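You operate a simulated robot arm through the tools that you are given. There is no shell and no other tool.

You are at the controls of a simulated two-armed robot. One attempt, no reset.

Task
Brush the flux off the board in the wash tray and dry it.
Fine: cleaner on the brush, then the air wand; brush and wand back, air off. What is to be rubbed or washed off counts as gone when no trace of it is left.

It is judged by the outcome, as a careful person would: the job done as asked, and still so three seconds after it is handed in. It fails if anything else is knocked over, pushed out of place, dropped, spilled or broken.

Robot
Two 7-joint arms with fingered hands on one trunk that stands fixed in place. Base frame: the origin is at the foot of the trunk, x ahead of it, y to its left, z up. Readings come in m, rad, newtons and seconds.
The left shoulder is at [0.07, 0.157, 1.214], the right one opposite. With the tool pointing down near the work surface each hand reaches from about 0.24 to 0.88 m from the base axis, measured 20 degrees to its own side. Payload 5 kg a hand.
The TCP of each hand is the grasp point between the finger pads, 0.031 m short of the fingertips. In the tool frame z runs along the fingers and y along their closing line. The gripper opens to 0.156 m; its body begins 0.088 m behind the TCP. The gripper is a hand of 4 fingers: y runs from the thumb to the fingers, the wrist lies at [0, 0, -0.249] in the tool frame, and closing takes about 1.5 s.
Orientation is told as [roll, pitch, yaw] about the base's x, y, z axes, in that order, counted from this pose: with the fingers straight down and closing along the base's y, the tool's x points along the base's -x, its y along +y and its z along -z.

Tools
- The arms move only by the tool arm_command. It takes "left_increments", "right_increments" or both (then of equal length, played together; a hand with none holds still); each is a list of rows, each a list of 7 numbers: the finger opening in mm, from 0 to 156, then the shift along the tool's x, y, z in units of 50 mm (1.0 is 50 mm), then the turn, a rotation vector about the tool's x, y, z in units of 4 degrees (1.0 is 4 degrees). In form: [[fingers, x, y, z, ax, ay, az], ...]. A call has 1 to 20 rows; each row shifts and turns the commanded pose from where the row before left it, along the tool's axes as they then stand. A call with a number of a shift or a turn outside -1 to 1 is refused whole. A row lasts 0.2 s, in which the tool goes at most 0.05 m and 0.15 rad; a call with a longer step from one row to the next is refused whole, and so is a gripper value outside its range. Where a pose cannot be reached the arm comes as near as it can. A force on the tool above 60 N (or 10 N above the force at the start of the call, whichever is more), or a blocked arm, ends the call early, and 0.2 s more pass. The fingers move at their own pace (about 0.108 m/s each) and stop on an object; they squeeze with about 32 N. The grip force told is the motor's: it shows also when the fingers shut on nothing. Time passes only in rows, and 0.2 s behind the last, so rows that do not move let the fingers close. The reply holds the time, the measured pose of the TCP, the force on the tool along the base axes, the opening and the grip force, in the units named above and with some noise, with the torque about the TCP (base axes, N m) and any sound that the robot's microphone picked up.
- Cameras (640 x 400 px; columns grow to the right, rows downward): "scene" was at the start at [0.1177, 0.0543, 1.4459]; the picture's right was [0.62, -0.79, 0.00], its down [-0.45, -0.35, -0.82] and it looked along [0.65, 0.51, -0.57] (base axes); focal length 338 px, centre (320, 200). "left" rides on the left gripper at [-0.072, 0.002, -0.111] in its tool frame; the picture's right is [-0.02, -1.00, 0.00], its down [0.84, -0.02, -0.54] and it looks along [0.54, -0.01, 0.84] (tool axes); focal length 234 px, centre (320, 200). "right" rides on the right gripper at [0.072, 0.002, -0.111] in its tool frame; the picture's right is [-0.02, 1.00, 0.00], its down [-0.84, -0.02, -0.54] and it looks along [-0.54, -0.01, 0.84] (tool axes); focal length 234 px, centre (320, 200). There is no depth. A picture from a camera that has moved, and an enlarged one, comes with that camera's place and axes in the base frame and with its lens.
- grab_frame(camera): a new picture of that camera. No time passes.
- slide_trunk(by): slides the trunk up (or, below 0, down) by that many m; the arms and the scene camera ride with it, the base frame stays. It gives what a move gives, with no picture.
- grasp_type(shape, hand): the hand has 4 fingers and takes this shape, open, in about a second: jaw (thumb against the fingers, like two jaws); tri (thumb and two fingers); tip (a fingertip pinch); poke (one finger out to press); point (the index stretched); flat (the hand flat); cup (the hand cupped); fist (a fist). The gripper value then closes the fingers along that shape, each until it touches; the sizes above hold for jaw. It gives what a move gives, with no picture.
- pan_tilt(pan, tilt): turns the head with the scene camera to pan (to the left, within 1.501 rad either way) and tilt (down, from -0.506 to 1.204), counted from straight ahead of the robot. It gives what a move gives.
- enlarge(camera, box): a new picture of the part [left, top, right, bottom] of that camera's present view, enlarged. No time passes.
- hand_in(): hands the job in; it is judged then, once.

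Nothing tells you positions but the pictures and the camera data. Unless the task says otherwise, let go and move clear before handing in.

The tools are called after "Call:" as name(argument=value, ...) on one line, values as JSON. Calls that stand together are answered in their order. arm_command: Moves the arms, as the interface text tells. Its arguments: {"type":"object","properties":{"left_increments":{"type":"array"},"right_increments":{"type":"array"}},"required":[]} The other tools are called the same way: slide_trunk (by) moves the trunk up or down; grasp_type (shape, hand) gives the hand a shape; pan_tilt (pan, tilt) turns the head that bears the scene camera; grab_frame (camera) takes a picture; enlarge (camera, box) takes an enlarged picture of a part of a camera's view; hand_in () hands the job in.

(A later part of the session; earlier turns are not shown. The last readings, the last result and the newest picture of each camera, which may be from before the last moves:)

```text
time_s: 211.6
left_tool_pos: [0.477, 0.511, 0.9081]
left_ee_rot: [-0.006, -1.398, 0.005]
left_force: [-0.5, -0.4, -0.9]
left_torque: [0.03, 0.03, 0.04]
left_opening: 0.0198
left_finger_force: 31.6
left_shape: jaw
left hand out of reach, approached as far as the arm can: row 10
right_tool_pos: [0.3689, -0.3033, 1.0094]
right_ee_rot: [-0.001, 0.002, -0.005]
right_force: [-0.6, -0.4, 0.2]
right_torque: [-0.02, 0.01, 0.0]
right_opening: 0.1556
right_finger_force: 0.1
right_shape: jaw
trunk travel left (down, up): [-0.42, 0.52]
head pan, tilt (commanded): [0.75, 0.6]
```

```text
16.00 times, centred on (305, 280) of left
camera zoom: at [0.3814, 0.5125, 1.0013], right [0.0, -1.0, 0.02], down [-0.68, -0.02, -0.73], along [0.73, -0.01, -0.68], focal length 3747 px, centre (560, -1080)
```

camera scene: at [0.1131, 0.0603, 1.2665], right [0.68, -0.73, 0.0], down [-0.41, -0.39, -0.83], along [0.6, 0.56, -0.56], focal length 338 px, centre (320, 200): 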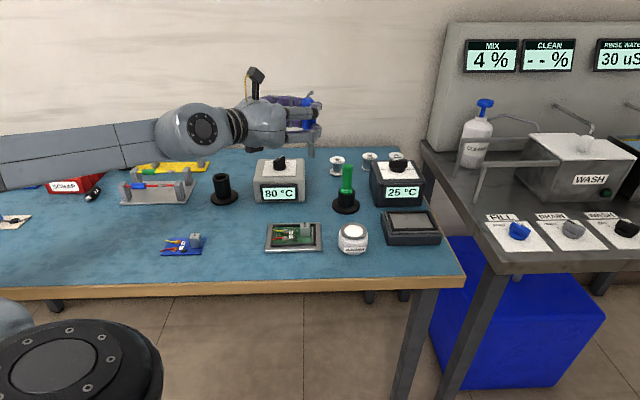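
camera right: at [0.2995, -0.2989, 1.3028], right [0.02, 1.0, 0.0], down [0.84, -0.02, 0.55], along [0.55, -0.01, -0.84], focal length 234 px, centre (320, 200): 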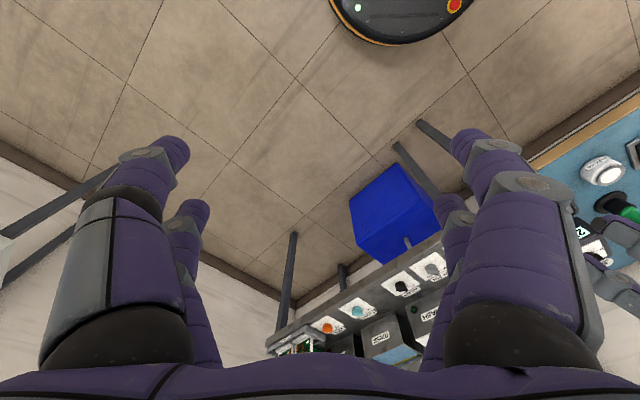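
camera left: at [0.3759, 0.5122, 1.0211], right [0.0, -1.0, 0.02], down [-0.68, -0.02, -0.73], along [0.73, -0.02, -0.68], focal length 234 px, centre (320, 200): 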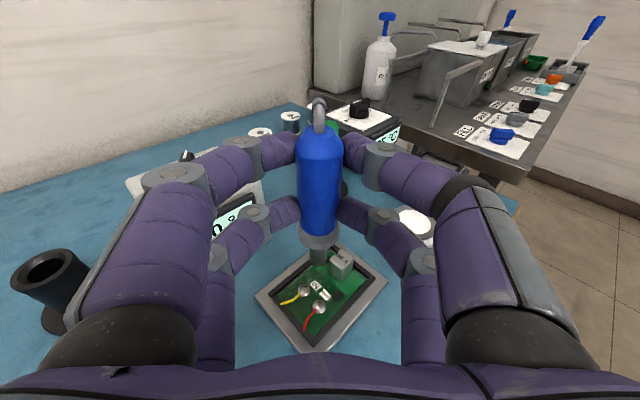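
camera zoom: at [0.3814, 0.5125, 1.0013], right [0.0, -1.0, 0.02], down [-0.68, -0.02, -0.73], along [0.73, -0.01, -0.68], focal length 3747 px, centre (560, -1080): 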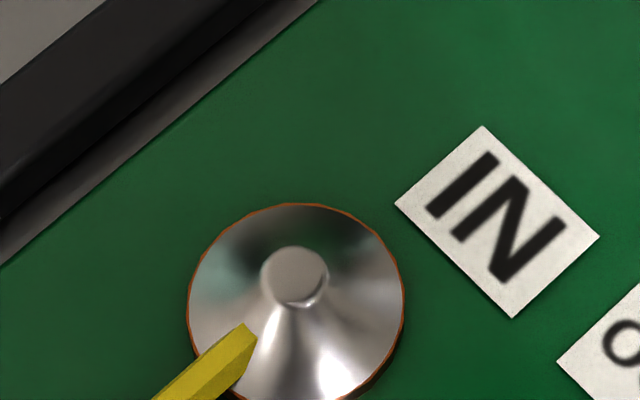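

Call:
enlarge(camera="left", box=[294, 282, 320, 302])

Call:
enlarge(camera="left", box=[313, 303, 329, 315])

```text
16.00 times, centred on (307, 292) of left
camera zoom: at [0.3814, 0.5125, 1.0013], right [0.0, -1.0, 0.02], down [-0.68, -0.02, -0.73], along [0.73, -0.01, -0.68], focal length 3747 px, centre (528, -1272)
```

zoom: 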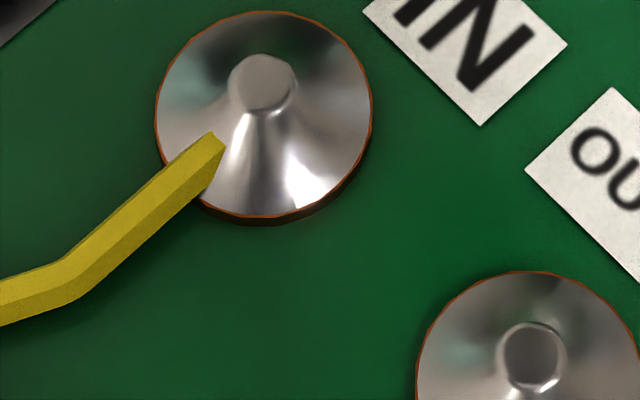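

```text
16.00 times, centred on (321, 309) of left
camera zoom: at [0.3814, 0.5125, 1.0013], right [0.0, -1.0, 0.02], down [-0.68, -0.02, -0.73], along [0.73, -0.01, -0.68], focal length 3747 px, centre (304, -1544)
```

zoom: 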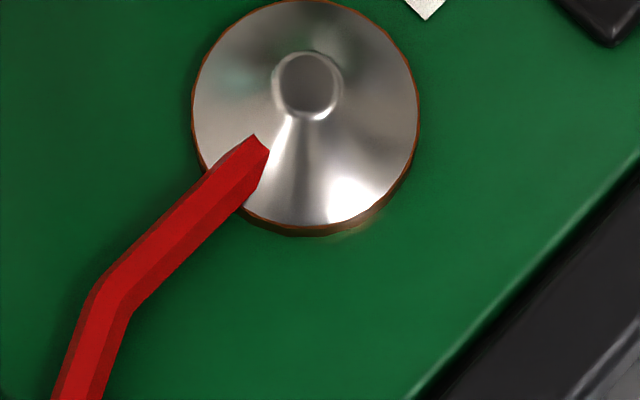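

The board is clean and dry; that sliver sits on the pad edge where there was no flux and changes with the light, so it's a reflection – I'll recheck later. Now carrying the wand back: up, forward, and turning toward its stand.

Call:
arm_command(left_increments=[[5, -0.55, 0, -0.1, 0, 0, 0], [5, -0.55, 0, -0.1, 0, 0, 0], [5, -0.55, 0, -0.1, 0, 0, 0], [5, -0.55, 0, -0.1, 0, 0, 0], [5, -0.17, 0.3, 0.8, 0, 0, 0], [5, -0.17, 0.3, 0.8, 0, 0, 0], [5, 0, 0, 0.4, 0, 0, 0], [5, 0, 0, 0, 0, 0, 0]])

Call:
arm_command(left_increments=[[5, 0, 0, 0, -0.95, 0, -0.154], [5, 0, 0, 0, -0.95, 0, -0.154], [5, 0, 0, 0, -0.95, 0, -0.154], [5, 0, 0, 0, -0.95, 0, -0.154], [5, 0, 0, 0, -0.95, 0, -0.154], [5, 0, 0, 0, -0.95, 0, -0.154], [5, 0, 0, 0, -0.95, 0, -0.154], [5, 0, 0, 0, -0.95, 0, -0.154], [5, 0, 0, 0, -0.95, 0, -0.154], [5, 0, 0, 0, -0.95, 0, -0.154], [5, 0, 0, 0, -0.95, 0, -0.154], [5, 0, 0, 0, 0, 0, 0]])

Call:
grab_frame(camera="scene")

```text
time_s: 213.4
left_tool_pos: [0.5816, 0.541, 1.018]
left_ee_rot: [-0.01, -1.398, 0.007]
left_force: [-0.6, 0.4, 0.1]
left_torque: [0.01, 0.04, 0.01]
left_opening: 0.0198
left_finger_force: 31.4
left_shape: jaw
right_tool_pos: [0.3694, -0.3035, 1.0111]
right_ee_rot: [-0.001, 0.001, -0.006]
right_force: [0.0, -1.0, -0.2]
right_torque: [0.01, 0.02, 0.01]
right_opening: 0.1561
right_finger_force: 0.0
right_shape: jaw
trunk travel left (down, up): [-0.42, 0.52]
head pan, tilt (commanded): [0.75, 0.6]
```

```text
time_s: 216.0
left_tool_pos: [0.5726, 0.5547, 1.0221]
left_ee_rot: [0.038, -1.399, 0.7]
left_force: [0.4, -0.4, -0.9]
left_torque: [-0.02, 0.0, -0.04]
left_opening: 0.0198
left_finger_force: 31.9
left_shape: jaw
left hand out of reach, approached as far as the arm can: row 1, 2
right_tool_pos: [0.3692, -0.3041, 1.0099]
right_ee_rot: [-0.001, -0.002, -0.004]
right_force: [0.1, 0.5, -0.3]
right_torque: [-0.02, -0.01, -0.01]
right_opening: 0.1559
right_finger_force: 0.0
right_shape: jaw
trunk travel left (down, up): [-0.42, 0.52]
head pan, tilt (commanded): [0.75, 0.6]
```

```text
taken
camera scene: at [0.1125, 0.0608, 1.2665], right [0.68, -0.73, 0.0], down [-0.41, -0.39, -0.83], along [0.6, 0.56, -0.56], focal length 338 px, centre (320, 200)
```

scene: 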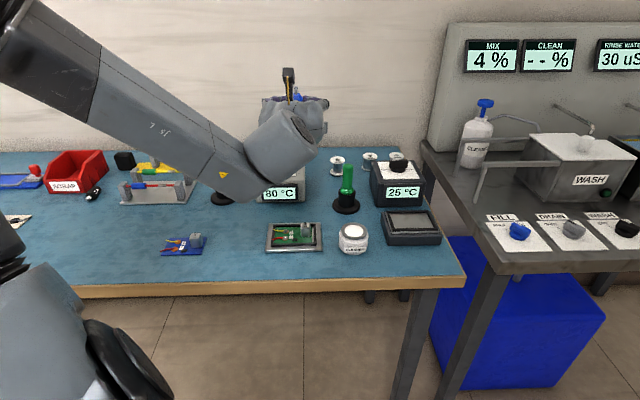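

Call:
arm_command(left_increments=[[5, -0.036, 0.83, 0.204, 0, 0, 0], [5, -0.036, 0.83, 0.204, 0, 0, 0], [5, -0.036, 0.83, 0.204, 0, 0, 0], [5, -0.036, 0.83, 0.204, 0, 0, 0], [5, -0.036, 0.83, 0.204, 0, 0, 0], [5, 0, 0, 0, 0, 0, 0]])

Call:
enlarge(camera="left", box=[260, 190, 380, 350])

```text
time_s: 217.4
left_tool_pos: [0.469, 0.7441, 1.0241]
left_ee_rot: [0.041, -1.401, 0.697]
left_force: [0.0, -0.2, -1.4]
left_torque: [-0.05, 0.02, 0.04]
left_opening: 0.02
left_finger_force: 32.0
left_shape: jaw
right_tool_pos: [0.3688, -0.3043, 1.0113]
right_ee_rot: [0.002, 0.002, -0.003]
right_force: [0.0, 0.4, 0.0]
right_torque: [0.02, 0.01, -0.01]
right_opening: 0.1558
right_finger_force: 0.1
right_shape: jaw
trunk travel left (down, up): [-0.42, 0.52]
head pan, tilt (commanded): [0.75, 0.6]
```

```text
2.50 times, centred on (320, 270) of left
camera zoom: at [0.3973, 0.6797, 1.1156], right [0.68, -0.74, 0.02], down [-0.49, -0.47, -0.73], along [0.55, 0.49, -0.68], focal length 585 px, centre (320, 25)
```

zoom: 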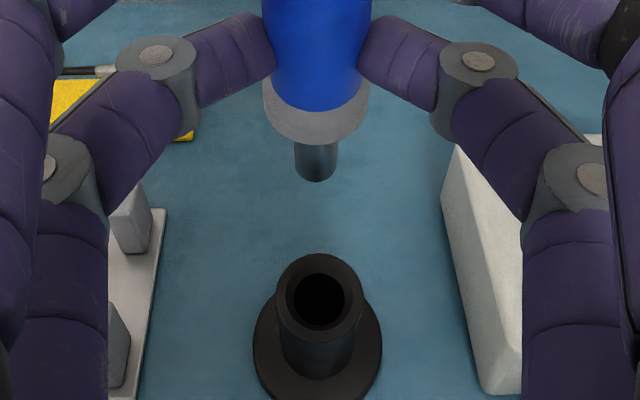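

Call:
arm_command(left_increments=[[5, 0.44, 0, 0.084, 0, 0, 0], [5, 0.44, 0, 0.084, 0, 0, 0], [5, 0.44, 0, 0.084, 0, 0, 0], [5, 0.44, 0, 0.084, 0, 0, 0], [5, 0, 0, 0, 0, 0, 0]])

Call:
enlarge(camera="left", box=[260, 190, 380, 350])

```text
time_s: 218.6
left_tool_pos: [0.4715, 0.7434, 0.936]
left_ee_rot: [0.036, -1.402, 0.7]
left_force: [-0.9, 0.5, -0.9]
left_torque: [-0.01, -0.01, 0.0]
left_opening: 0.0198
left_finger_force: 31.9
left_shape: jaw
right_tool_pos: [0.3697, -0.3025, 1.011]
right_ee_rot: [0.0, 0.001, -0.005]
right_force: [0.0, -0.1, 0.3]
right_torque: [0.01, -0.01, 0.0]
right_opening: 0.1559
right_finger_force: 0.0
right_shape: jaw
trunk travel left (down, up): [-0.42, 0.52]
head pan, tilt (commanded): [0.75, 0.6]
```

```text
2.50 times, centred on (320, 270) of left
camera zoom: at [0.399, 0.6797, 1.0268], right [0.68, -0.74, 0.02], down [-0.49, -0.47, -0.73], along [0.55, 0.49, -0.68], focal length 585 px, centre (320, 25)
```

zoom: 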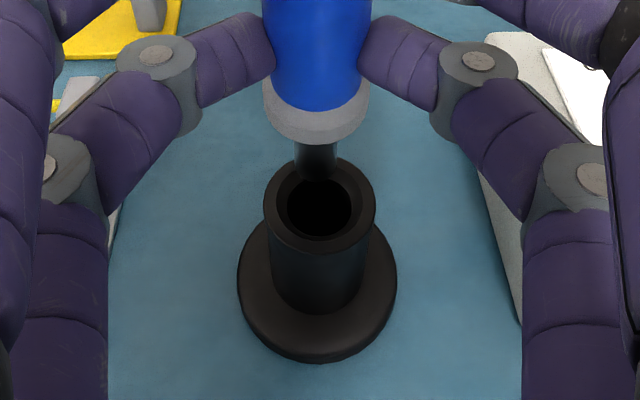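

Call:
arm_command(left_increments=[[5, 0.2, -0.02, -0.01, 0, 0, 0], [5, 0.2, 0, 0.02, 0, 0, 0], [5, 0, 0, 0, 0, 0, 0]])

Call:
enlarge(camera="left", box=[260, 190, 380, 350])

```text
time_s: 219.4
left_tool_pos: [0.4685, 0.74, 0.9233]
left_ee_rot: [0.059, -1.417, 0.681]
left_force: [-4.1, -2.6, 34.0]
left_torque: [0.84, -0.57, 0.04]
left_opening: 0.0201
left_finger_force: 31.9
left_shape: jaw
right_tool_pos: [0.3667, -0.3068, 1.0113]
right_ee_rot: [0.006, 0.0, -0.006]
right_force: [-0.7, -0.4, 0.1]
right_torque: [-0.01, 0.0, -0.01]
right_opening: 0.1559
right_finger_force: 0.0
right_shape: jaw
trunk travel left (down, up): [-0.42, 0.52]
head pan, tilt (commanded): [0.75, 0.6]
```

```text
2.50 times, centred on (320, 270) of left
camera zoom: at [0.396, 0.6743, 1.0139], right [0.68, -0.74, 0.01], down [-0.48, -0.46, -0.75], along [0.56, 0.5, -0.67], focal length 585 px, centre (320, 25)
```

zoom: 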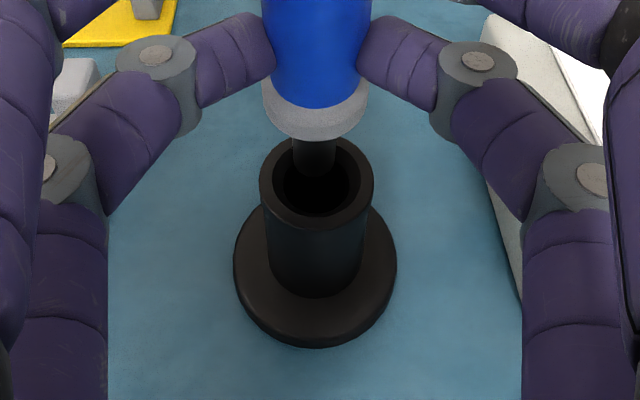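

The nozzle caught the far rim (34 N). Lifting a little, shifting 6 mm back toward me, and trying again.

Call:
arm_command(left_increments=[[5, -0.35, 0, -0.06, 0, 0, 0], [5, 0.02, -0.025, -0.115, 0, 0, 0], [5, 0, 0, 0, 0, 0, 0]])

Call:
enlarge(camera="left", box=[260, 190, 380, 350])

```text
time_s: 220.2
left_tool_pos: [0.4676, 0.7377, 0.931]
left_ee_rot: [0.034, -1.397, 0.704]
left_force: [0.4, 0.5, -0.8]
left_torque: [-0.01, 0.03, 0.0]
left_opening: 0.0202
left_finger_force: 31.8
left_shape: jaw
right_tool_pos: [0.3685, -0.3019, 1.0113]
right_ee_rot: [0.0, 0.001, -0.005]
right_force: [0.0, 0.1, 0.6]
right_torque: [-0.01, 0.02, 0.01]
right_opening: 0.1559
right_finger_force: 0.1
right_shape: jaw
trunk travel left (down, up): [-0.42, 0.52]
head pan, tilt (commanded): [0.75, 0.6]
```

```text
2.50 times, centred on (320, 270) of left
camera zoom: at [0.3959, 0.6734, 1.0224], right [0.68, -0.74, 0.02], down [-0.49, -0.47, -0.73], along [0.55, 0.49, -0.68], focal length 585 px, centre (320, 25)
```

zoom: 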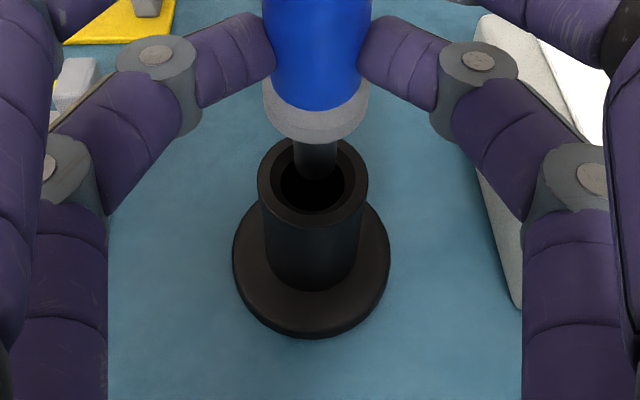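

Call:
arm_command(left_increments=[[5, 0.01, 0.02, -0.05, 0, 0, 0], [5, 0.12, 0, 0.02, 0, 0, 0], [5, 0.1, 0, 0.017, 0, 0, 0], [5, 0, 0, 0, 0, 0, 0]])

Call:
enlarge(camera="left", box=[260, 190, 380, 350])

```text
time_s: 221.2
left_tool_pos: [0.466, 0.7367, 0.9207]
left_ee_rot: [0.038, -1.399, 0.697]
left_force: [-0.8, -0.8, -0.4]
left_torque: [0.0, 0.05, 0.05]
left_opening: 0.0202
left_finger_force: 32.1
left_shape: jaw
right_tool_pos: [0.3701, -0.3031, 1.0106]
right_ee_rot: [0.001, 0.001, -0.006]
right_force: [1.2, -0.4, -0.2]
right_torque: [0.0, -0.02, 0.0]
right_opening: 0.1563
right_finger_force: 0.1
right_shape: jaw
trunk travel left (down, up): [-0.42, 0.52]
head pan, tilt (commanded): [0.75, 0.6]
```

```text
2.50 times, centred on (320, 270) of left
camera zoom: at [0.3933, 0.6718, 1.0124], right [0.68, -0.74, 0.02], down [-0.49, -0.47, -0.73], along [0.55, 0.49, -0.68], focal length 585 px, centre (320, 25)
```

zoom: 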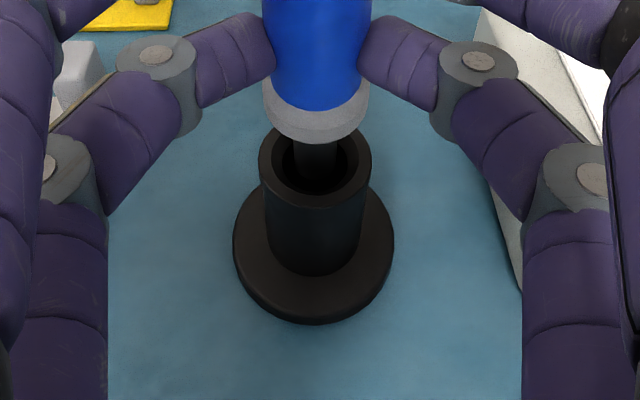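

The nozzle is in. Continuing down to seat it.

Call:
arm_command(left_increments=[[5, 0.2, 0, 0.034, 0, 0, 0], [5, 0.2, 0, 0.034, 0, 0, 0], [5, 0.15, 0, 0.026, 0, 0, 0], [5, 0, 0, 0, 0, 0, 0]])

Call:
enlarge(camera="left", box=[260, 190, 380, 350])

```text
time_s: 222.2
left_tool_pos: [0.4645, 0.735, 0.8925]
left_ee_rot: [0.037, -1.4, 0.701]
left_force: [0.1, 0.6, -1.3]
left_torque: [-0.02, -0.01, 0.02]
left_opening: 0.0204
left_finger_force: 32.0
left_shape: jaw
right_tool_pos: [0.3684, -0.3035, 1.0105]
right_ee_rot: [0.001, 0.001, -0.006]
right_force: [0.4, 0.6, 0.8]
right_torque: [-0.03, -0.03, 0.04]
right_opening: 0.1557
right_finger_force: 0.1
right_shape: jaw
trunk travel left (down, up): [-0.42, 0.52]
head pan, tilt (commanded): [0.75, 0.6]
```

```text
2.50 times, centred on (320, 270) of left
camera zoom: at [0.3916, 0.6706, 0.9842], right [0.68, -0.74, 0.02], down [-0.49, -0.47, -0.73], along [0.55, 0.49, -0.68], focal length 585 px, centre (320, 25)
```

zoom: 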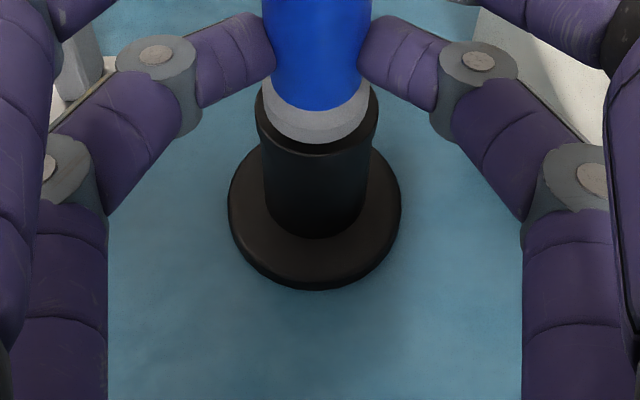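

Call:
arm_command(left_increments=[[5, 0.1, 0, 0.017, 0, 0, 0], [5, 0.08, 0, 0.014, 0, 0, 0], [5, 0, 0, 0, 0, 0, 0]])

Call:
enlarge(camera="left", box=[260, 190, 380, 350])

```text
time_s: 223.0
left_tool_pos: [0.464, 0.7352, 0.8845]
left_ee_rot: [0.039, -1.402, 0.7]
left_force: [0.1, -0.4, 1.0]
left_torque: [0.0, 0.02, -0.01]
left_opening: 0.0203
left_finger_force: 32.3
left_shape: jaw
right_tool_pos: [0.3691, -0.3024, 1.0112]
right_ee_rot: [0.003, 0.003, -0.005]
right_force: [0.6, -0.8, -0.4]
right_torque: [-0.03, 0.03, -0.02]
right_opening: 0.1559
right_finger_force: 0.0
right_shape: jaw
trunk travel left (down, up): [-0.42, 0.52]
head pan, tilt (commanded): [0.75, 0.6]
```

```text
2.50 times, centred on (320, 270) of left
camera zoom: at [0.3921, 0.6716, 0.9757], right [0.68, -0.74, 0.02], down [-0.49, -0.47, -0.73], along [0.55, 0.49, -0.68], focal length 585 px, centre (320, 25)
```

zoom: 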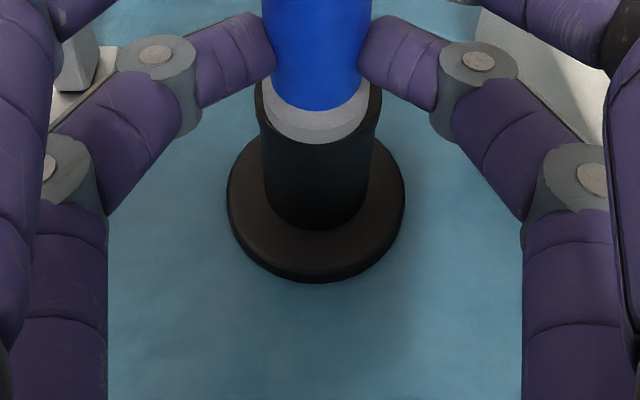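

Call:
arm_command(left_increments=[[5, 0.05, 0, 0.008, 0, 0, 0], [5, 0, 0, 0, 0, 0, 0]])

Call:
enlarge(camera="scene", box=[170, 130, 320, 230])

```text
time_s: 223.6
left_tool_pos: [0.4646, 0.7357, 0.8833]
left_ee_rot: [0.043, -1.407, 0.696]
left_force: [-0.6, -0.8, 11.8]
left_torque: [0.13, 0.01, 0.03]
left_opening: 0.0203
left_finger_force: 31.5
left_shape: jaw
right_tool_pos: [0.3677, -0.3035, 1.0098]
right_ee_rot: [0.001, 0.001, -0.005]
right_force: [0.4, -0.5, -0.1]
right_torque: [-0.03, 0.0, 0.0]
right_opening: 0.156
right_finger_force: 0.0
right_shape: jaw
trunk travel left (down, up): [-0.42, 0.52]
head pan, tilt (commanded): [0.75, 0.6]
```

```text
4.00 times, centred on (245, 180) of scene
camera zoom: at [0.1118, 0.0592, 1.2668], right [0.68, -0.73, 0.0], down [-0.41, -0.38, -0.83], along [0.6, 0.56, -0.56], focal length 1351 px, centre (620, 280)
```

zoom: 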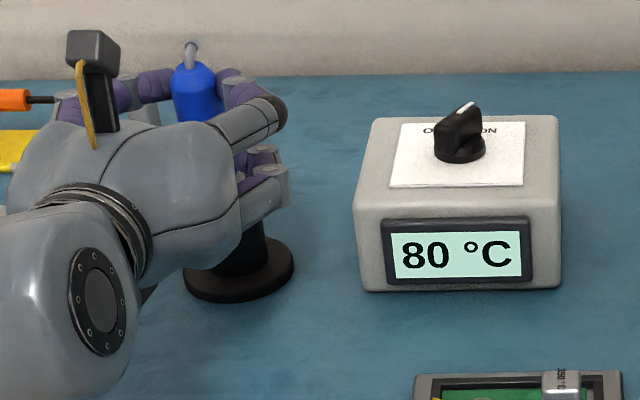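

Seated firmly. Releasing and rising clear.

Call:
arm_command(left_increments=[[60, 0, 0, 0, 0, 0, 0], [60, 0, 0, 0, 0, 0, 0], [60, 0, 0, 0, 0, 0, 0], [60, 0, 0, 0, 0, 0, 0], [60, -0.4, 0, -0.07, 0, 0, 0], [60, -0.7, 0, -0.12, 0, 0, 0], [60, -0.8, 0, -0.14, 0, 0, 0], [60, -0.8, 0, -0.14, 0, 0, 0], [60, -0.7, 0, -0.12, 0, 0, 0], [60, 0, 0, 0, 0, 0, 0]])

Call:
grab_frame(camera="left")

Call:
grab_frame(camera="scene")

Call:
enlarge(camera="scene", box=[190, 120, 310, 210])

```text
time_s: 225.8
left_tool_pos: [0.4653, 0.7324, 1.0564]
left_ee_rot: [0.037, -1.399, 0.699]
left_force: [-0.2, 0.0, -0.3]
left_torque: [0.0, -0.04, -0.01]
left_opening: 0.0597
left_finger_force: 0.1
left_shape: jaw
right_tool_pos: [0.3691, -0.3017, 1.0109]
right_ee_rot: [0.0, 0.002, -0.006]
right_force: [-0.3, 0.6, -0.3]
right_torque: [-0.01, 0.01, -0.01]
right_opening: 0.1559
right_finger_force: 0.1
right_shape: jaw
trunk travel left (down, up): [-0.42, 0.52]
head pan, tilt (commanded): [0.75, 0.6]
```

```text
taken
camera left: at [0.3935, 0.6687, 1.1474], right [0.68, -0.74, 0.02], down [-0.49, -0.47, -0.73], along [0.55, 0.49, -0.68], focal length 234 px, centre (320, 200)
```

left: 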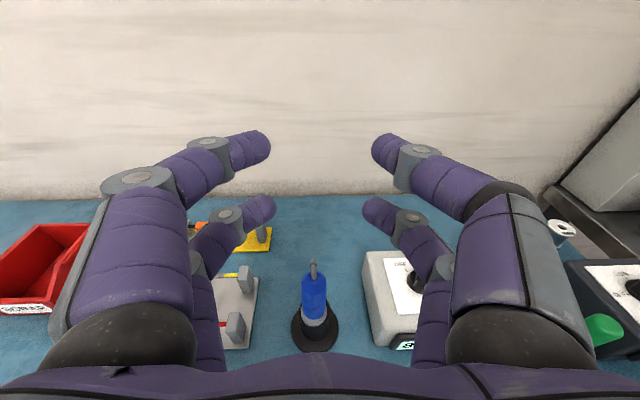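

```text
taken
camera scene: at [0.1133, 0.0611, 1.2664], right [0.68, -0.73, 0.0], down [-0.41, -0.39, -0.82], along [0.6, 0.56, -0.57], focal length 338 px, centre (320, 200)
```

scene: 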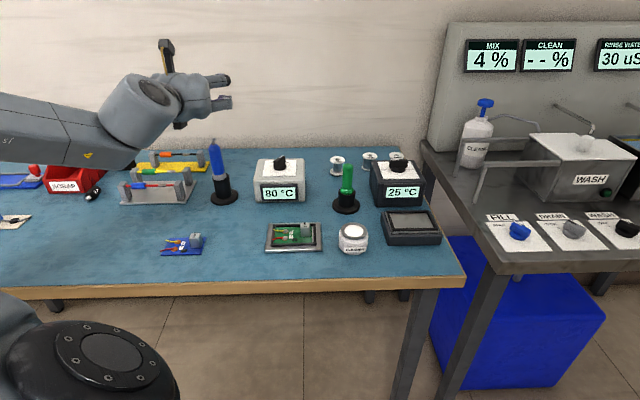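

```text
4.44 times, centred on (250, 165) of scene
camera zoom: at [0.1133, 0.0611, 1.2664], right [0.68, -0.73, 0.0], down [-0.41, -0.39, -0.82], along [0.6, 0.56, -0.57], focal length 1501 px, centre (631, 356)
```

zoom: 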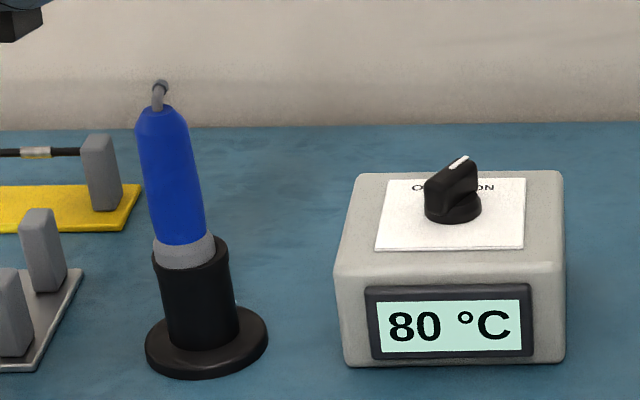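

Both tools are back in their stands, unmoved. Now the knob must go back to OFF. Retracing my earlier path to get the hand pointing down without hitting the joint limit.

Call:
arm_command(left_increments=[[60, 0.036, -0.83, -0.204, 0, 0, 0], [60, 0.036, -0.83, -0.204, 0, 0, 0], [60, 0.036, -0.83, -0.204, 0, 0, 0], [60, 0.036, -0.83, -0.204, 0, 0, 0], [60, 0.036, -0.83, -0.204, 0, 0, 0], [60, 0, 0, 0, 0.95, 0, 0.154], [60, 0, 0, 0, 0.95, 0, 0.154], [60, 0, 0, 0, 0.95, 0, 0.154], [60, 0, 0, 0, 0.95, 0, 0.154], [60, 0, 0, 0, 0.95, 0, 0.154], [60, 0, 0, 0, 0.95, 0, 0.154], [60, 0, 0, 0, 0.95, 0, 0.154], [60, 0, 0, 0, 0.95, 0, 0.154], [60, 0, 0, 0, 0.95, 0, 0.154], [60, 0, 0, 0, 0.95, 0, 0.154], [60, 0, 0, 0, 0.95, 0, 0.154], [60, 0, 0, 0, 0, 0, 0]])

Call:
arm_command(left_increments=[[60, 0, 0, 0, 0, 1, 0], [60, 0, 0, 0, 0, 1, 0], [60, 0, 0, 0, 0, 1, 0], [60, 0, 0, 0, 0, 1, 0], [60, 0, 0, 0, 0, 1, 0], [60, 0, 0, 0, 0, 0, 0]])

Call:
slide_trunk(by=0.2)

```text
time_s: 229.4
left_tool_pos: [0.5657, 0.5449, 1.0511]
left_ee_rot: [0.0, -1.399, -0.003]
left_force: [0.2, 0.0, -0.1]
left_torque: [-0.02, -0.01, 0.01]
left_opening: 0.06
left_finger_force: 0.1
left_shape: jaw
right_tool_pos: [0.3688, -0.304, 1.0111]
right_ee_rot: [0.002, 0.002, -0.005]
right_force: [-0.2, 0.1, 0.6]
right_torque: [0.01, -0.01, 0.04]
right_opening: 0.1559
right_finger_force: 0.1
right_shape: jaw
trunk travel left (down, up): [-0.42, 0.52]
head pan, tilt (commanded): [0.75, 0.6]
```

```text
time_s: 230.8
left_tool_pos: [0.5663, 0.5475, 1.0529]
left_ee_rot: [-0.001, -1.05, -0.002]
left_force: [0.3, -1.3, 0.7]
left_torque: [0.03, -0.01, 0.02]
left_opening: 0.0601
left_finger_force: 0.0
left_shape: jaw
right_tool_pos: [0.3685, -0.3033, 1.0114]
right_ee_rot: [0.001, 0.001, -0.003]
right_force: [-0.4, -1.0, 0.9]
right_torque: [0.01, 0.01, 0.01]
right_opening: 0.156
right_finger_force: 0.0
right_shape: jaw
trunk travel left (down, up): [-0.42, 0.52]
head pan, tilt (commanded): [0.75, 0.6]
```

```text
time_s: 233.0
left_tool_pos: [0.5646, 0.547, 1.2514]
left_ee_rot: [-0.001, -1.047, 0.0]
left_force: [0.5, 0.1, -0.1]
left_torque: [-0.02, 0.0, -0.02]
left_opening: 0.0598
left_finger_force: 0.0
left_shape: jaw
right_tool_pos: [0.3697, -0.304, 1.2113]
right_ee_rot: [-0.001, 0.001, -0.006]
right_force: [-0.4, 0.6, -0.3]
right_torque: [0.02, 0.02, 0.02]
right_opening: 0.1557
right_finger_force: 0.1
right_shape: jaw
trunk travel left (down, up): [-0.62, 0.32]
head pan, tilt (commanded): [0.75, 0.6]
```

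Call:
arm_command(left_increments=[[60, 0, 0, 0, 0, 1, 0], [60, 0, 0, 0, 0, 1, 0], [60, 0, 0, 0, 0, 1, 0], [60, 0, 0, 0, 0, 1, 0], [60, 0, 0, 0, 0, 1, 0], [60, 0, 0, 0, 0, 1, 0], [60, 0, 0, 0, 0, 1, 0], [60, 0, 0, 0, 0, 1, 0], [60, 0, 0, 0, 0, 1, 0], [60, 0, 0, 0, 0, 1, 0], [60, 0, 0, 0, 0, 1, 0], [60, 0, 0, 0, 0, 1, 0], [60, 0, 0, 0, 0, 1, 0], [60, 0, 0, 0, 0, 1, 0], [60, 0, 0, 0, 0, 1, 0], [60, 0, 0, 0, 0, 0, 0]])

Call:
arm_command(left_increments=[[14, 0, 0, 0.5, 0, 0, 1], [14, 0, 0, 0.5, 0, 0, 1], [14, 0, 0, 0.5, 0, 0, 1], [14, 0, 0, 0.5, 0, 0, 1], [14, 0, 0, 0.5, 0, 0, 1], [14, 0, 0, 0.5, 0, 0, 1], [14, 0, 0, 0, 0, 0, 1], [14, 0, 0, 0, 0, 0, 1], [14, 0, 0, 0, 0, 0, 1], [14, 0, 0, 0, 0, 0, 1], [14, 0, 0, 0, 0, 0, 1], [14, 0, 0, 0, 0, 0, 1], [14, 0, 0, 0, 0, 0, 1], [14, 0, 0, 0, 0, 0, 0]])

Call:
grab_frame(camera="left")

Call:
grab_frame(camera="scene")

```text
time_s: 236.4
left_tool_pos: [0.5655, 0.5477, 1.2525]
left_ee_rot: [-0.002, -0.002, -0.001]
left_force: [-1.0, 0.9, 0.0]
left_torque: [-0.01, 0.03, 0.02]
left_opening: 0.0598
left_finger_force: 0.0
left_shape: jaw
right_tool_pos: [0.3686, -0.3032, 1.2109]
right_ee_rot: [-0.001, -0.001, -0.003]
right_force: [-0.1, 0.0, -0.3]
right_torque: [-0.04, -0.02, -0.01]
right_opening: 0.1559
right_finger_force: 0.2
right_shape: jaw
trunk travel left (down, up): [-0.62, 0.32]
head pan, tilt (commanded): [0.75, 0.6]
```

```text
time_s: 239.4
left_tool_pos: [0.5649, 0.5482, 1.1007]
left_ee_rot: [0.0, -0.002, -0.909]
left_force: [0.1, 0.1, -0.1]
left_torque: [0.01, -0.01, -0.03]
left_opening: 0.0145
left_finger_force: 0.1
left_shape: jaw
right_tool_pos: [0.3692, -0.3031, 1.2107]
right_ee_rot: [0.001, 0.003, -0.004]
right_force: [1.0, 0.9, -0.3]
right_torque: [-0.01, 0.0, -0.02]
right_opening: 0.156
right_finger_force: 0.1
right_shape: jaw
trunk travel left (down, up): [-0.62, 0.32]
head pan, tilt (commanded): [0.75, 0.6]
```

```text
taken
camera left: at [0.6117, 0.4923, 1.2143], right [-0.77, -0.63, 0.0], down [-0.53, 0.65, 0.54], along [-0.34, 0.42, -0.84], focal length 234 px, centre (320, 200)
```

left: 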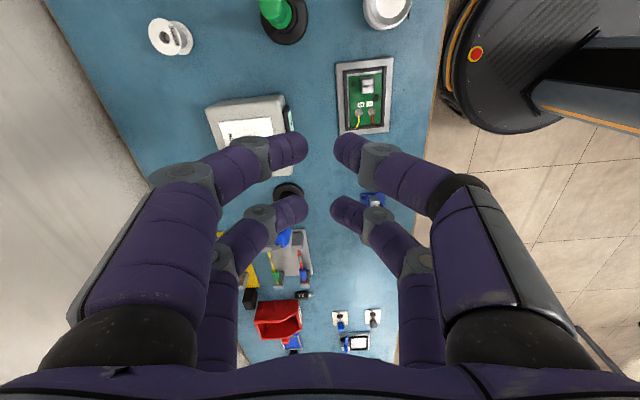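

```text
taken
camera scene: at [0.1129, 0.0607, 1.4665], right [0.68, -0.73, 0.0], down [-0.41, -0.39, -0.82], along [0.6, 0.56, -0.57], focal length 338 px, centre (320, 200)
```

scene: 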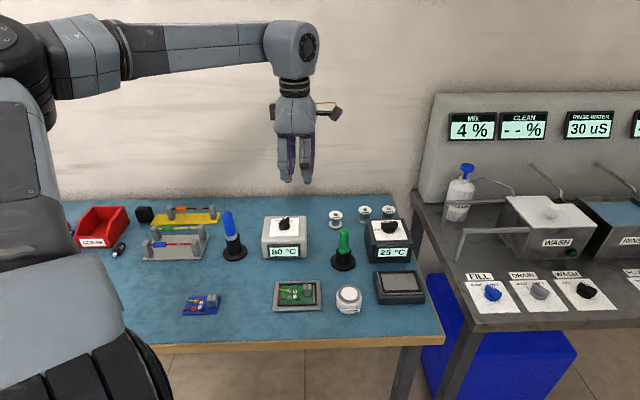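

Call:
arm_command(left_increments=[[14, 0.337, 0.592, 0.4, 0, 0, 0], [14, 0.337, 0.592, 0.4, 0, 0, 0], [14, 0.337, 0.592, 0.4, 0, 0, 0], [14, 0.337, 0.592, 0.4, 0, 0, 0], [14, 0, 0, 0, 0, 0, 0]])

Call:
enlarge(camera="left", box=[230, 60, 410, 220])

```text
time_s: 240.6
left_tool_pos: [0.616, 0.6735, 1.0258]
left_ee_rot: [0.003, -0.001, -0.911]
left_force: [0.4, -0.4, -0.6]
left_torque: [0.0, 0.01, 0.02]
left_opening: 0.0142
left_finger_force: 0.0
left_shape: jaw
right_tool_pos: [0.3686, -0.304, 1.2097]
right_ee_rot: [0.002, 0.0, -0.005]
right_force: [0.0, -0.4, -0.4]
right_torque: [-0.01, -0.02, -0.03]
right_opening: 0.1561
right_finger_force: 0.1
right_shape: jaw
trunk travel left (down, up): [-0.62, 0.32]
head pan, tilt (commanded): [0.75, 0.6]
```

```text
2.50 times, centred on (320, 140) of left
camera zoom: at [0.6619, 0.6186, 1.1381], right [-0.77, -0.63, 0.0], down [-0.53, 0.65, 0.54], along [-0.34, 0.42, -0.84], focal length 585 px, centre (320, 350)
```

zoom: 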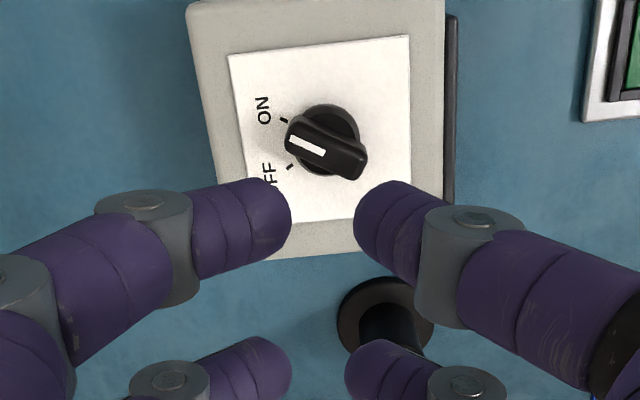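

The knob points at ON. I'll offset the hand slightly so that one finger lies on the ON side of the pointer, descend, and turn counter-clockwise through the arm's comfortable range.

Call:
arm_command(left_increments=[[14, -0.106, -0.256, 0.5, 0, 0, 0], [14, 0, 0, 0.6, 0, 0, 0], [14, 0, 0, 0.6, 0, 0, 0], [14, 0, 0, 0.5, 0, 0, 0], [14, 0, 0, 0.2, 0, 0, 0], [14, 0, 0, 0, 0, 0, 0]])

Call:
enlarge(camera="left", box=[240, 100, 400, 260])

```text
time_s: 242.0
left_tool_pos: [0.611, 0.6632, 0.9018]
left_ee_rot: [0.002, -0.002, -0.909]
left_force: [0.3, 0.3, -0.2]
left_torque: [-0.01, -0.01, 0.0]
left_opening: 0.0143
left_finger_force: 0.0
left_shape: jaw
right_tool_pos: [0.3687, -0.3033, 1.2107]
right_ee_rot: [-0.001, 0.0, -0.006]
right_force: [-1.5, 0.6, -0.9]
right_torque: [0.0, 0.02, 0.0]
right_opening: 0.1559
right_finger_force: 0.0
right_shape: jaw
trunk travel left (down, up): [-0.62, 0.32]
head pan, tilt (commanded): [0.75, 0.6]
```

```text
2.50 times, centred on (320, 180) of left
camera zoom: at [0.6579, 0.6076, 1.0149], right [-0.77, -0.63, 0.0], down [-0.53, 0.65, 0.54], along [-0.34, 0.42, -0.84], focal length 585 px, centre (320, 250)
```

zoom: 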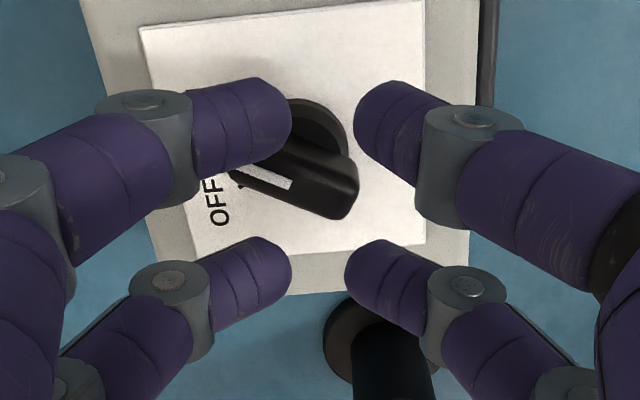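

Call:
arm_command(left_increments=[[14, 0, -0.06, 0.2, 0, 0, 0], [14, 0, 0, 0.2, 0, 0, 0], [14, 0, 0, 0.16, 0, 0, 0], [14, 0, 0, 0, 0, 0, 0]])

Call:
enlarge(camera="left", box=[240, 100, 400, 260])

Call:
enlarge(camera="scene", box=[250, 190, 310, 260])

```text
time_s: 243.0
left_tool_pos: [0.6097, 0.6606, 0.8749]
left_ee_rot: [0.001, -0.002, -0.91]
left_force: [-0.3, 1.3, 0.0]
left_torque: [0.04, 0.03, -0.02]
left_opening: 0.0142
left_finger_force: 0.1
left_shape: jaw
right_tool_pos: [0.3683, -0.3035, 1.2104]
right_ee_rot: [-0.002, -0.001, -0.004]
right_force: [-0.3, 1.3, -1.4]
right_torque: [0.01, 0.0, -0.02]
right_opening: 0.1562
right_finger_force: 0.1
right_shape: jaw
trunk travel left (down, up): [-0.62, 0.32]
head pan, tilt (commanded): [0.75, 0.6]
```

```text
2.50 times, centred on (320, 180) of left
camera zoom: at [0.6563, 0.6044, 0.987], right [-0.77, -0.63, 0.0], down [-0.53, 0.65, 0.54], along [-0.34, 0.42, -0.84], focal length 585 px, centre (320, 250)
```

zoom: 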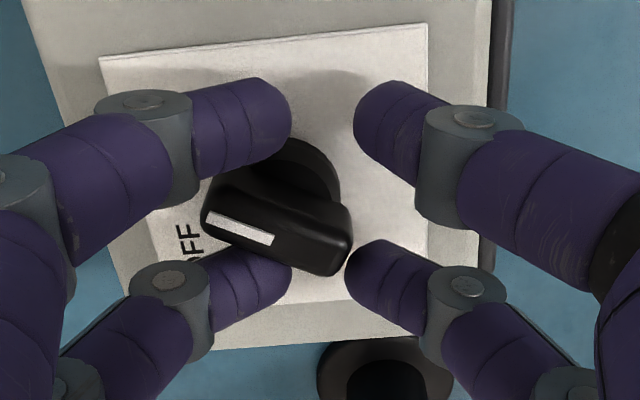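

```text
5.71 times, centred on (280, 225) of scene
camera zoom: at [0.1126, 0.0608, 1.4665], right [0.68, -0.73, 0.0], down [-0.41, -0.39, -0.83], along [0.6, 0.56, -0.56], focal length 1930 px, centre (549, 57)
```

zoom: 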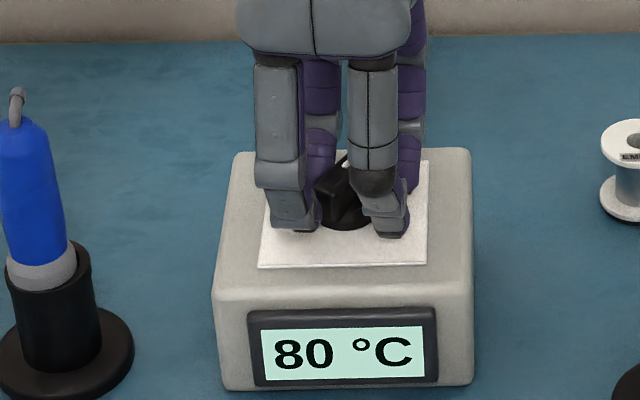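

The pointer is between the two left fingers. Turning counter-clockwise in steps.

Call:
arm_command(left_increments=[[14, 0, 0, 0, 0, 0, -1], [14, 0, 0, 0, 0, 0, -1], [14, 0, 0, 0, 0, 0, -1], [14, 0, 0, 0, 0, 0, -1], [14, 0, 0, 0, 0, 0, -1], [14, 0, 0, 0, 0, 0, -1], [14, 0, 0, 0, 0, 0, -1], [14, 0, 0, 0, 0, 0, 0]])

Call:
enlarge(camera="left", box=[240, 100, 400, 260])

Call:
enlarge(camera="scene", box=[250, 190, 310, 260])

```text
time_s: 244.8
left_tool_pos: [0.6105, 0.6603, 0.8739]
left_ee_rot: [0.0, -0.001, -0.42]
left_force: [3.5, 1.7, 0.6]
left_torque: [0.03, -0.12, -0.05]
left_opening: 0.0145
left_finger_force: 0.0
left_shape: jaw
right_tool_pos: [0.3689, -0.3038, 1.2099]
right_ee_rot: [0.002, 0.001, -0.003]
right_force: [0.8, -0.4, -0.2]
right_torque: [-0.02, -0.01, -0.02]
right_opening: 0.1561
right_finger_force: 0.1
right_shape: jaw
trunk travel left (down, up): [-0.62, 0.32]
head pan, tilt (commanded): [0.75, 0.6]
```

```text
2.50 times, centred on (320, 180) of left
camera zoom: at [0.6773, 0.632, 0.9864], right [-0.39, -0.92, 0.0], down [-0.77, 0.32, 0.54], along [-0.5, 0.21, -0.84], focal length 585 px, centre (320, 250)
```

zoom: 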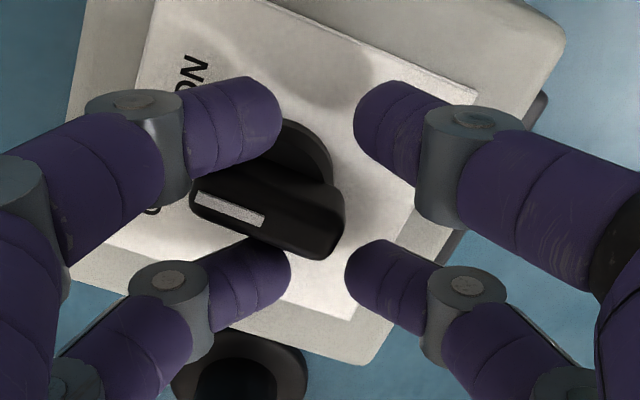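

```text
5.71 times, centred on (280, 225) of scene
camera zoom: at [0.1133, 0.0607, 1.4665], right [0.68, -0.73, 0.0], down [-0.41, -0.39, -0.82], along [0.6, 0.56, -0.57], focal length 1930 px, centre (549, 57)
```

zoom: 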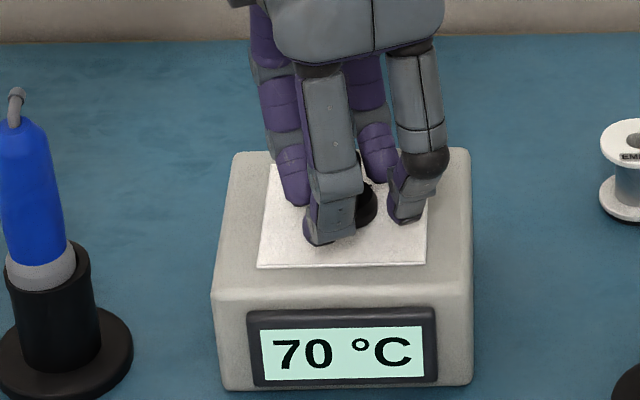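

It switched off already (display falling: 70 °C). Continuing to bring the pointer fully onto the OFF mark.

Call:
arm_command(left_increments=[[14, 0, 0, 0, 0, 0, -1], [14, 0, 0, 0, 0, 0, -1], [14, 0, 0, 0, 0, 0, -1], [14, 0, 0, 0, 0, 0, -1], [14, 0, 0, 0, 0, 0, 0]])

Call:
enlarge(camera="left", box=[240, 100, 400, 260])

```text
time_s: 246.0
left_tool_pos: [0.6101, 0.6586, 0.8753]
left_ee_rot: [0.001, -0.001, -0.142]
left_force: [0.0, -0.1, -0.7]
left_torque: [-0.02, 0.03, -0.02]
left_opening: 0.0144
left_finger_force: 0.1
left_shape: jaw
right_tool_pos: [0.3691, -0.3019, 1.2119]
right_ee_rot: [0.0, 0.001, -0.005]
right_force: [-0.2, -0.3, -0.5]
right_torque: [0.0, 0.0, 0.01]
right_opening: 0.1559
right_finger_force: 0.0
right_shape: jaw
trunk travel left (down, up): [-0.62, 0.32]
head pan, tilt (commanded): [0.75, 0.6]
```

```text
2.50 times, centred on (320, 180) of left
camera zoom: at [0.6818, 0.65, 0.9871], right [-0.12, -0.99, 0.0], down [-0.83, 0.1, 0.54], along [-0.54, 0.06, -0.84], focal length 585 px, centre (320, 250)
```

zoom: 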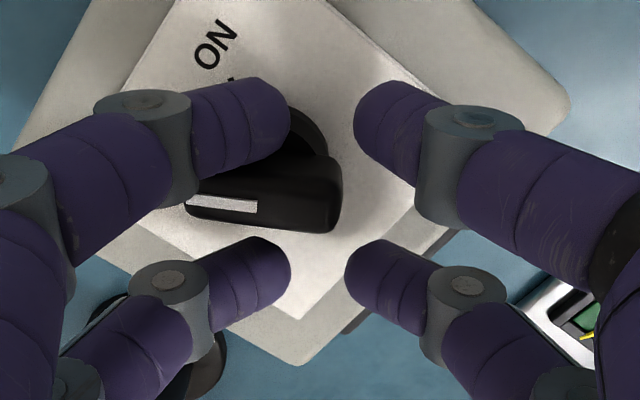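

The pointer looks back at OFF with no force on the hand. Lifting clear and verifying.

Call:
arm_command(left_increments=[[14, 0, 0, -0.4, 0, 0, 0], [14, 0, 0, -0.6, 0, 0, 0], [14, 0, 0, -0.8, 0, 0, 0], [14, 0, 0, -0.8, 0, 0, 0], [14, 0, 0, -0.8, 0, 0, 0], [14, 0, 0, 0, 0, 0, 0]])

Call:
enlarge(camera="left", box=[220, 60, 400, 200])

Call:
grab_frame(camera="scene")

Call:
enlarge(camera="scene", box=[210, 180, 370, 280])

```text
time_s: 247.4
left_tool_pos: [0.6057, 0.6608, 1.0415]
left_ee_rot: [-0.001, -0.002, -0.142]
left_force: [0.1, 1.1, 0.0]
left_torque: [-0.01, -0.01, 0.02]
left_opening: 0.014
left_finger_force: 0.1
left_shape: jaw
right_tool_pos: [0.3696, -0.3024, 1.2113]
right_ee_rot: [0.001, 0.002, -0.007]
right_force: [0.3, -0.2, -1.5]
right_torque: [-0.02, -0.01, 0.02]
right_opening: 0.1557
right_finger_force: 0.2
right_shape: jaw
trunk travel left (down, up): [-0.62, 0.32]
head pan, tilt (commanded): [0.75, 0.6]
```

```text
2.86 times, centred on (310, 130) of left
camera zoom: at [0.6776, 0.6521, 1.1555], right [-0.12, -0.99, 0.0], down [-0.83, 0.1, 0.54], along [-0.54, 0.06, -0.84], focal length 669 px, centre (349, 400)
```

zoom: 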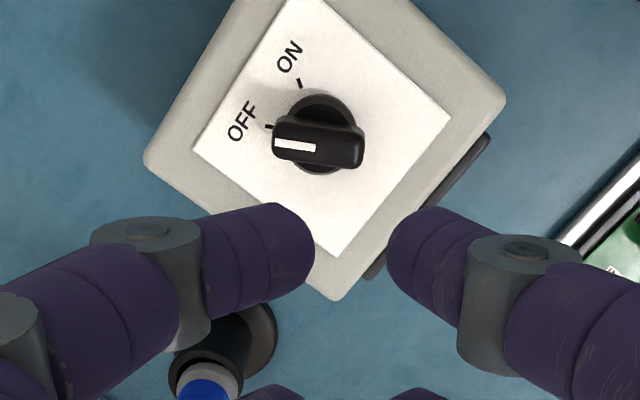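

```text
taken
camera scene: at [0.1135, 0.0612, 1.4664], right [0.68, -0.73, 0.0], down [-0.41, -0.39, -0.82], along [0.6, 0.56, -0.57], focal length 338 px, centre (320, 200)
```

scene: 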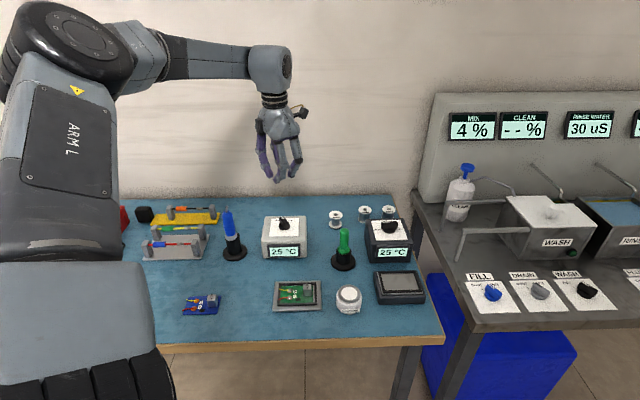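

```text
4.00 times, centred on (290, 230) of scene
camera zoom: at [0.1135, 0.0612, 1.4664], right [0.68, -0.73, 0.0], down [-0.41, -0.39, -0.82], along [0.6, 0.56, -0.57], focal length 1351 px, centre (440, 80)
```

zoom: 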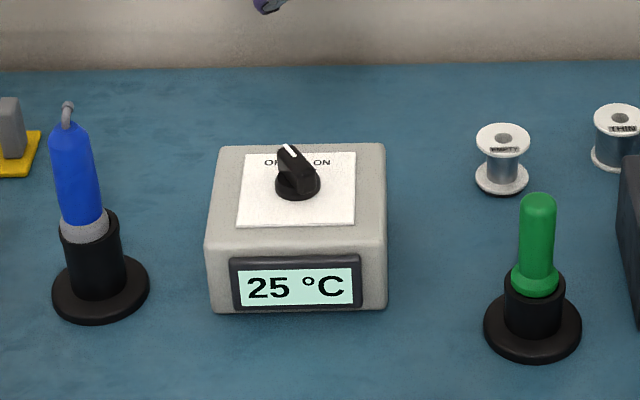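

Knob is on OFF, display at 25 °C. Now a final close inspection of the board with the hand camera from another angle.

Call:
arm_command(left_increments=[[60, -0.1, -0.86, 0.25, 0, 0, 0], [60, -0.1, -0.86, 0.25, 0, 0, 0], [60, -0.1, -0.86, 0.25, 0, 0, 0], [60, 0, 0, 0, 0, 0, 0]])

Call:
grab_frame(camera="left")

Call:
enlarge(camera="scene", box=[265, 270, 335, 320])

```text
time_s: 248.4
left_tool_pos: [0.6055, 0.528, 1.0075]
left_ee_rot: [-0.001, -0.001, -0.142]
left_force: [-0.9, 0.3, -0.1]
left_torque: [0.03, 0.01, 0.0]
left_opening: 0.0598
left_finger_force: 0.1
left_shape: jaw
right_tool_pos: [0.3684, -0.3045, 1.2114]
right_ee_rot: [0.0, 0.0, -0.004]
right_force: [-1.1, 0.4, 0.5]
right_torque: [-0.05, 0.0, 0.01]
right_opening: 0.1559
right_finger_force: 0.0
right_shape: jaw
trunk travel left (down, up): [-0.62, 0.32]
head pan, tilt (commanded): [0.75, 0.6]
```

```text
taken
camera left: at [0.6767, 0.5196, 1.1209], right [-0.12, -0.99, 0.0], down [-0.83, 0.1, 0.54], along [-0.54, 0.06, -0.84], focal length 234 px, centre (320, 200)
```

left: 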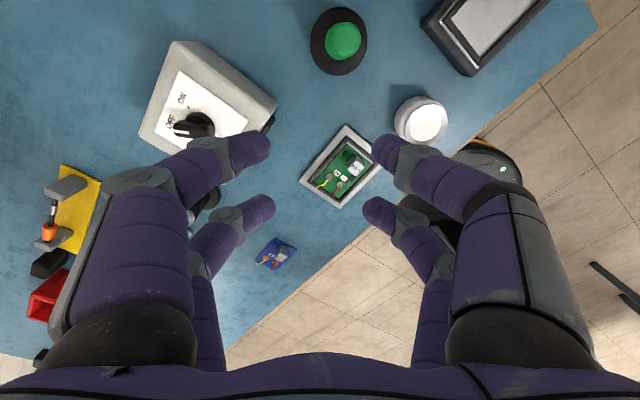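

```text
8.00 times, centred on (300, 295) of scene
camera zoom: at [0.1126, 0.061, 1.4665], right [0.68, -0.73, 0.0], down [-0.41, -0.39, -0.82], along [0.6, 0.56, -0.57], focal length 2702 px, centre (480, -560)
```

zoom: 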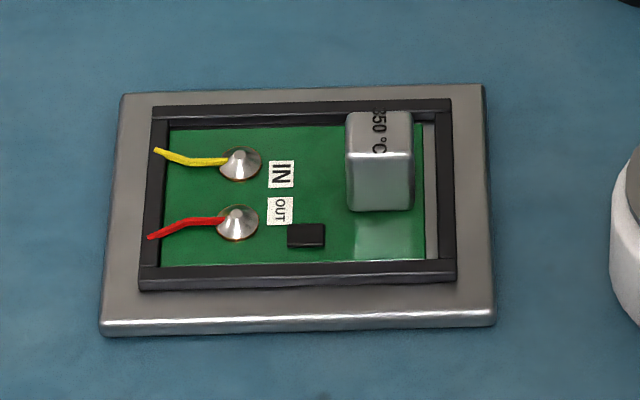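

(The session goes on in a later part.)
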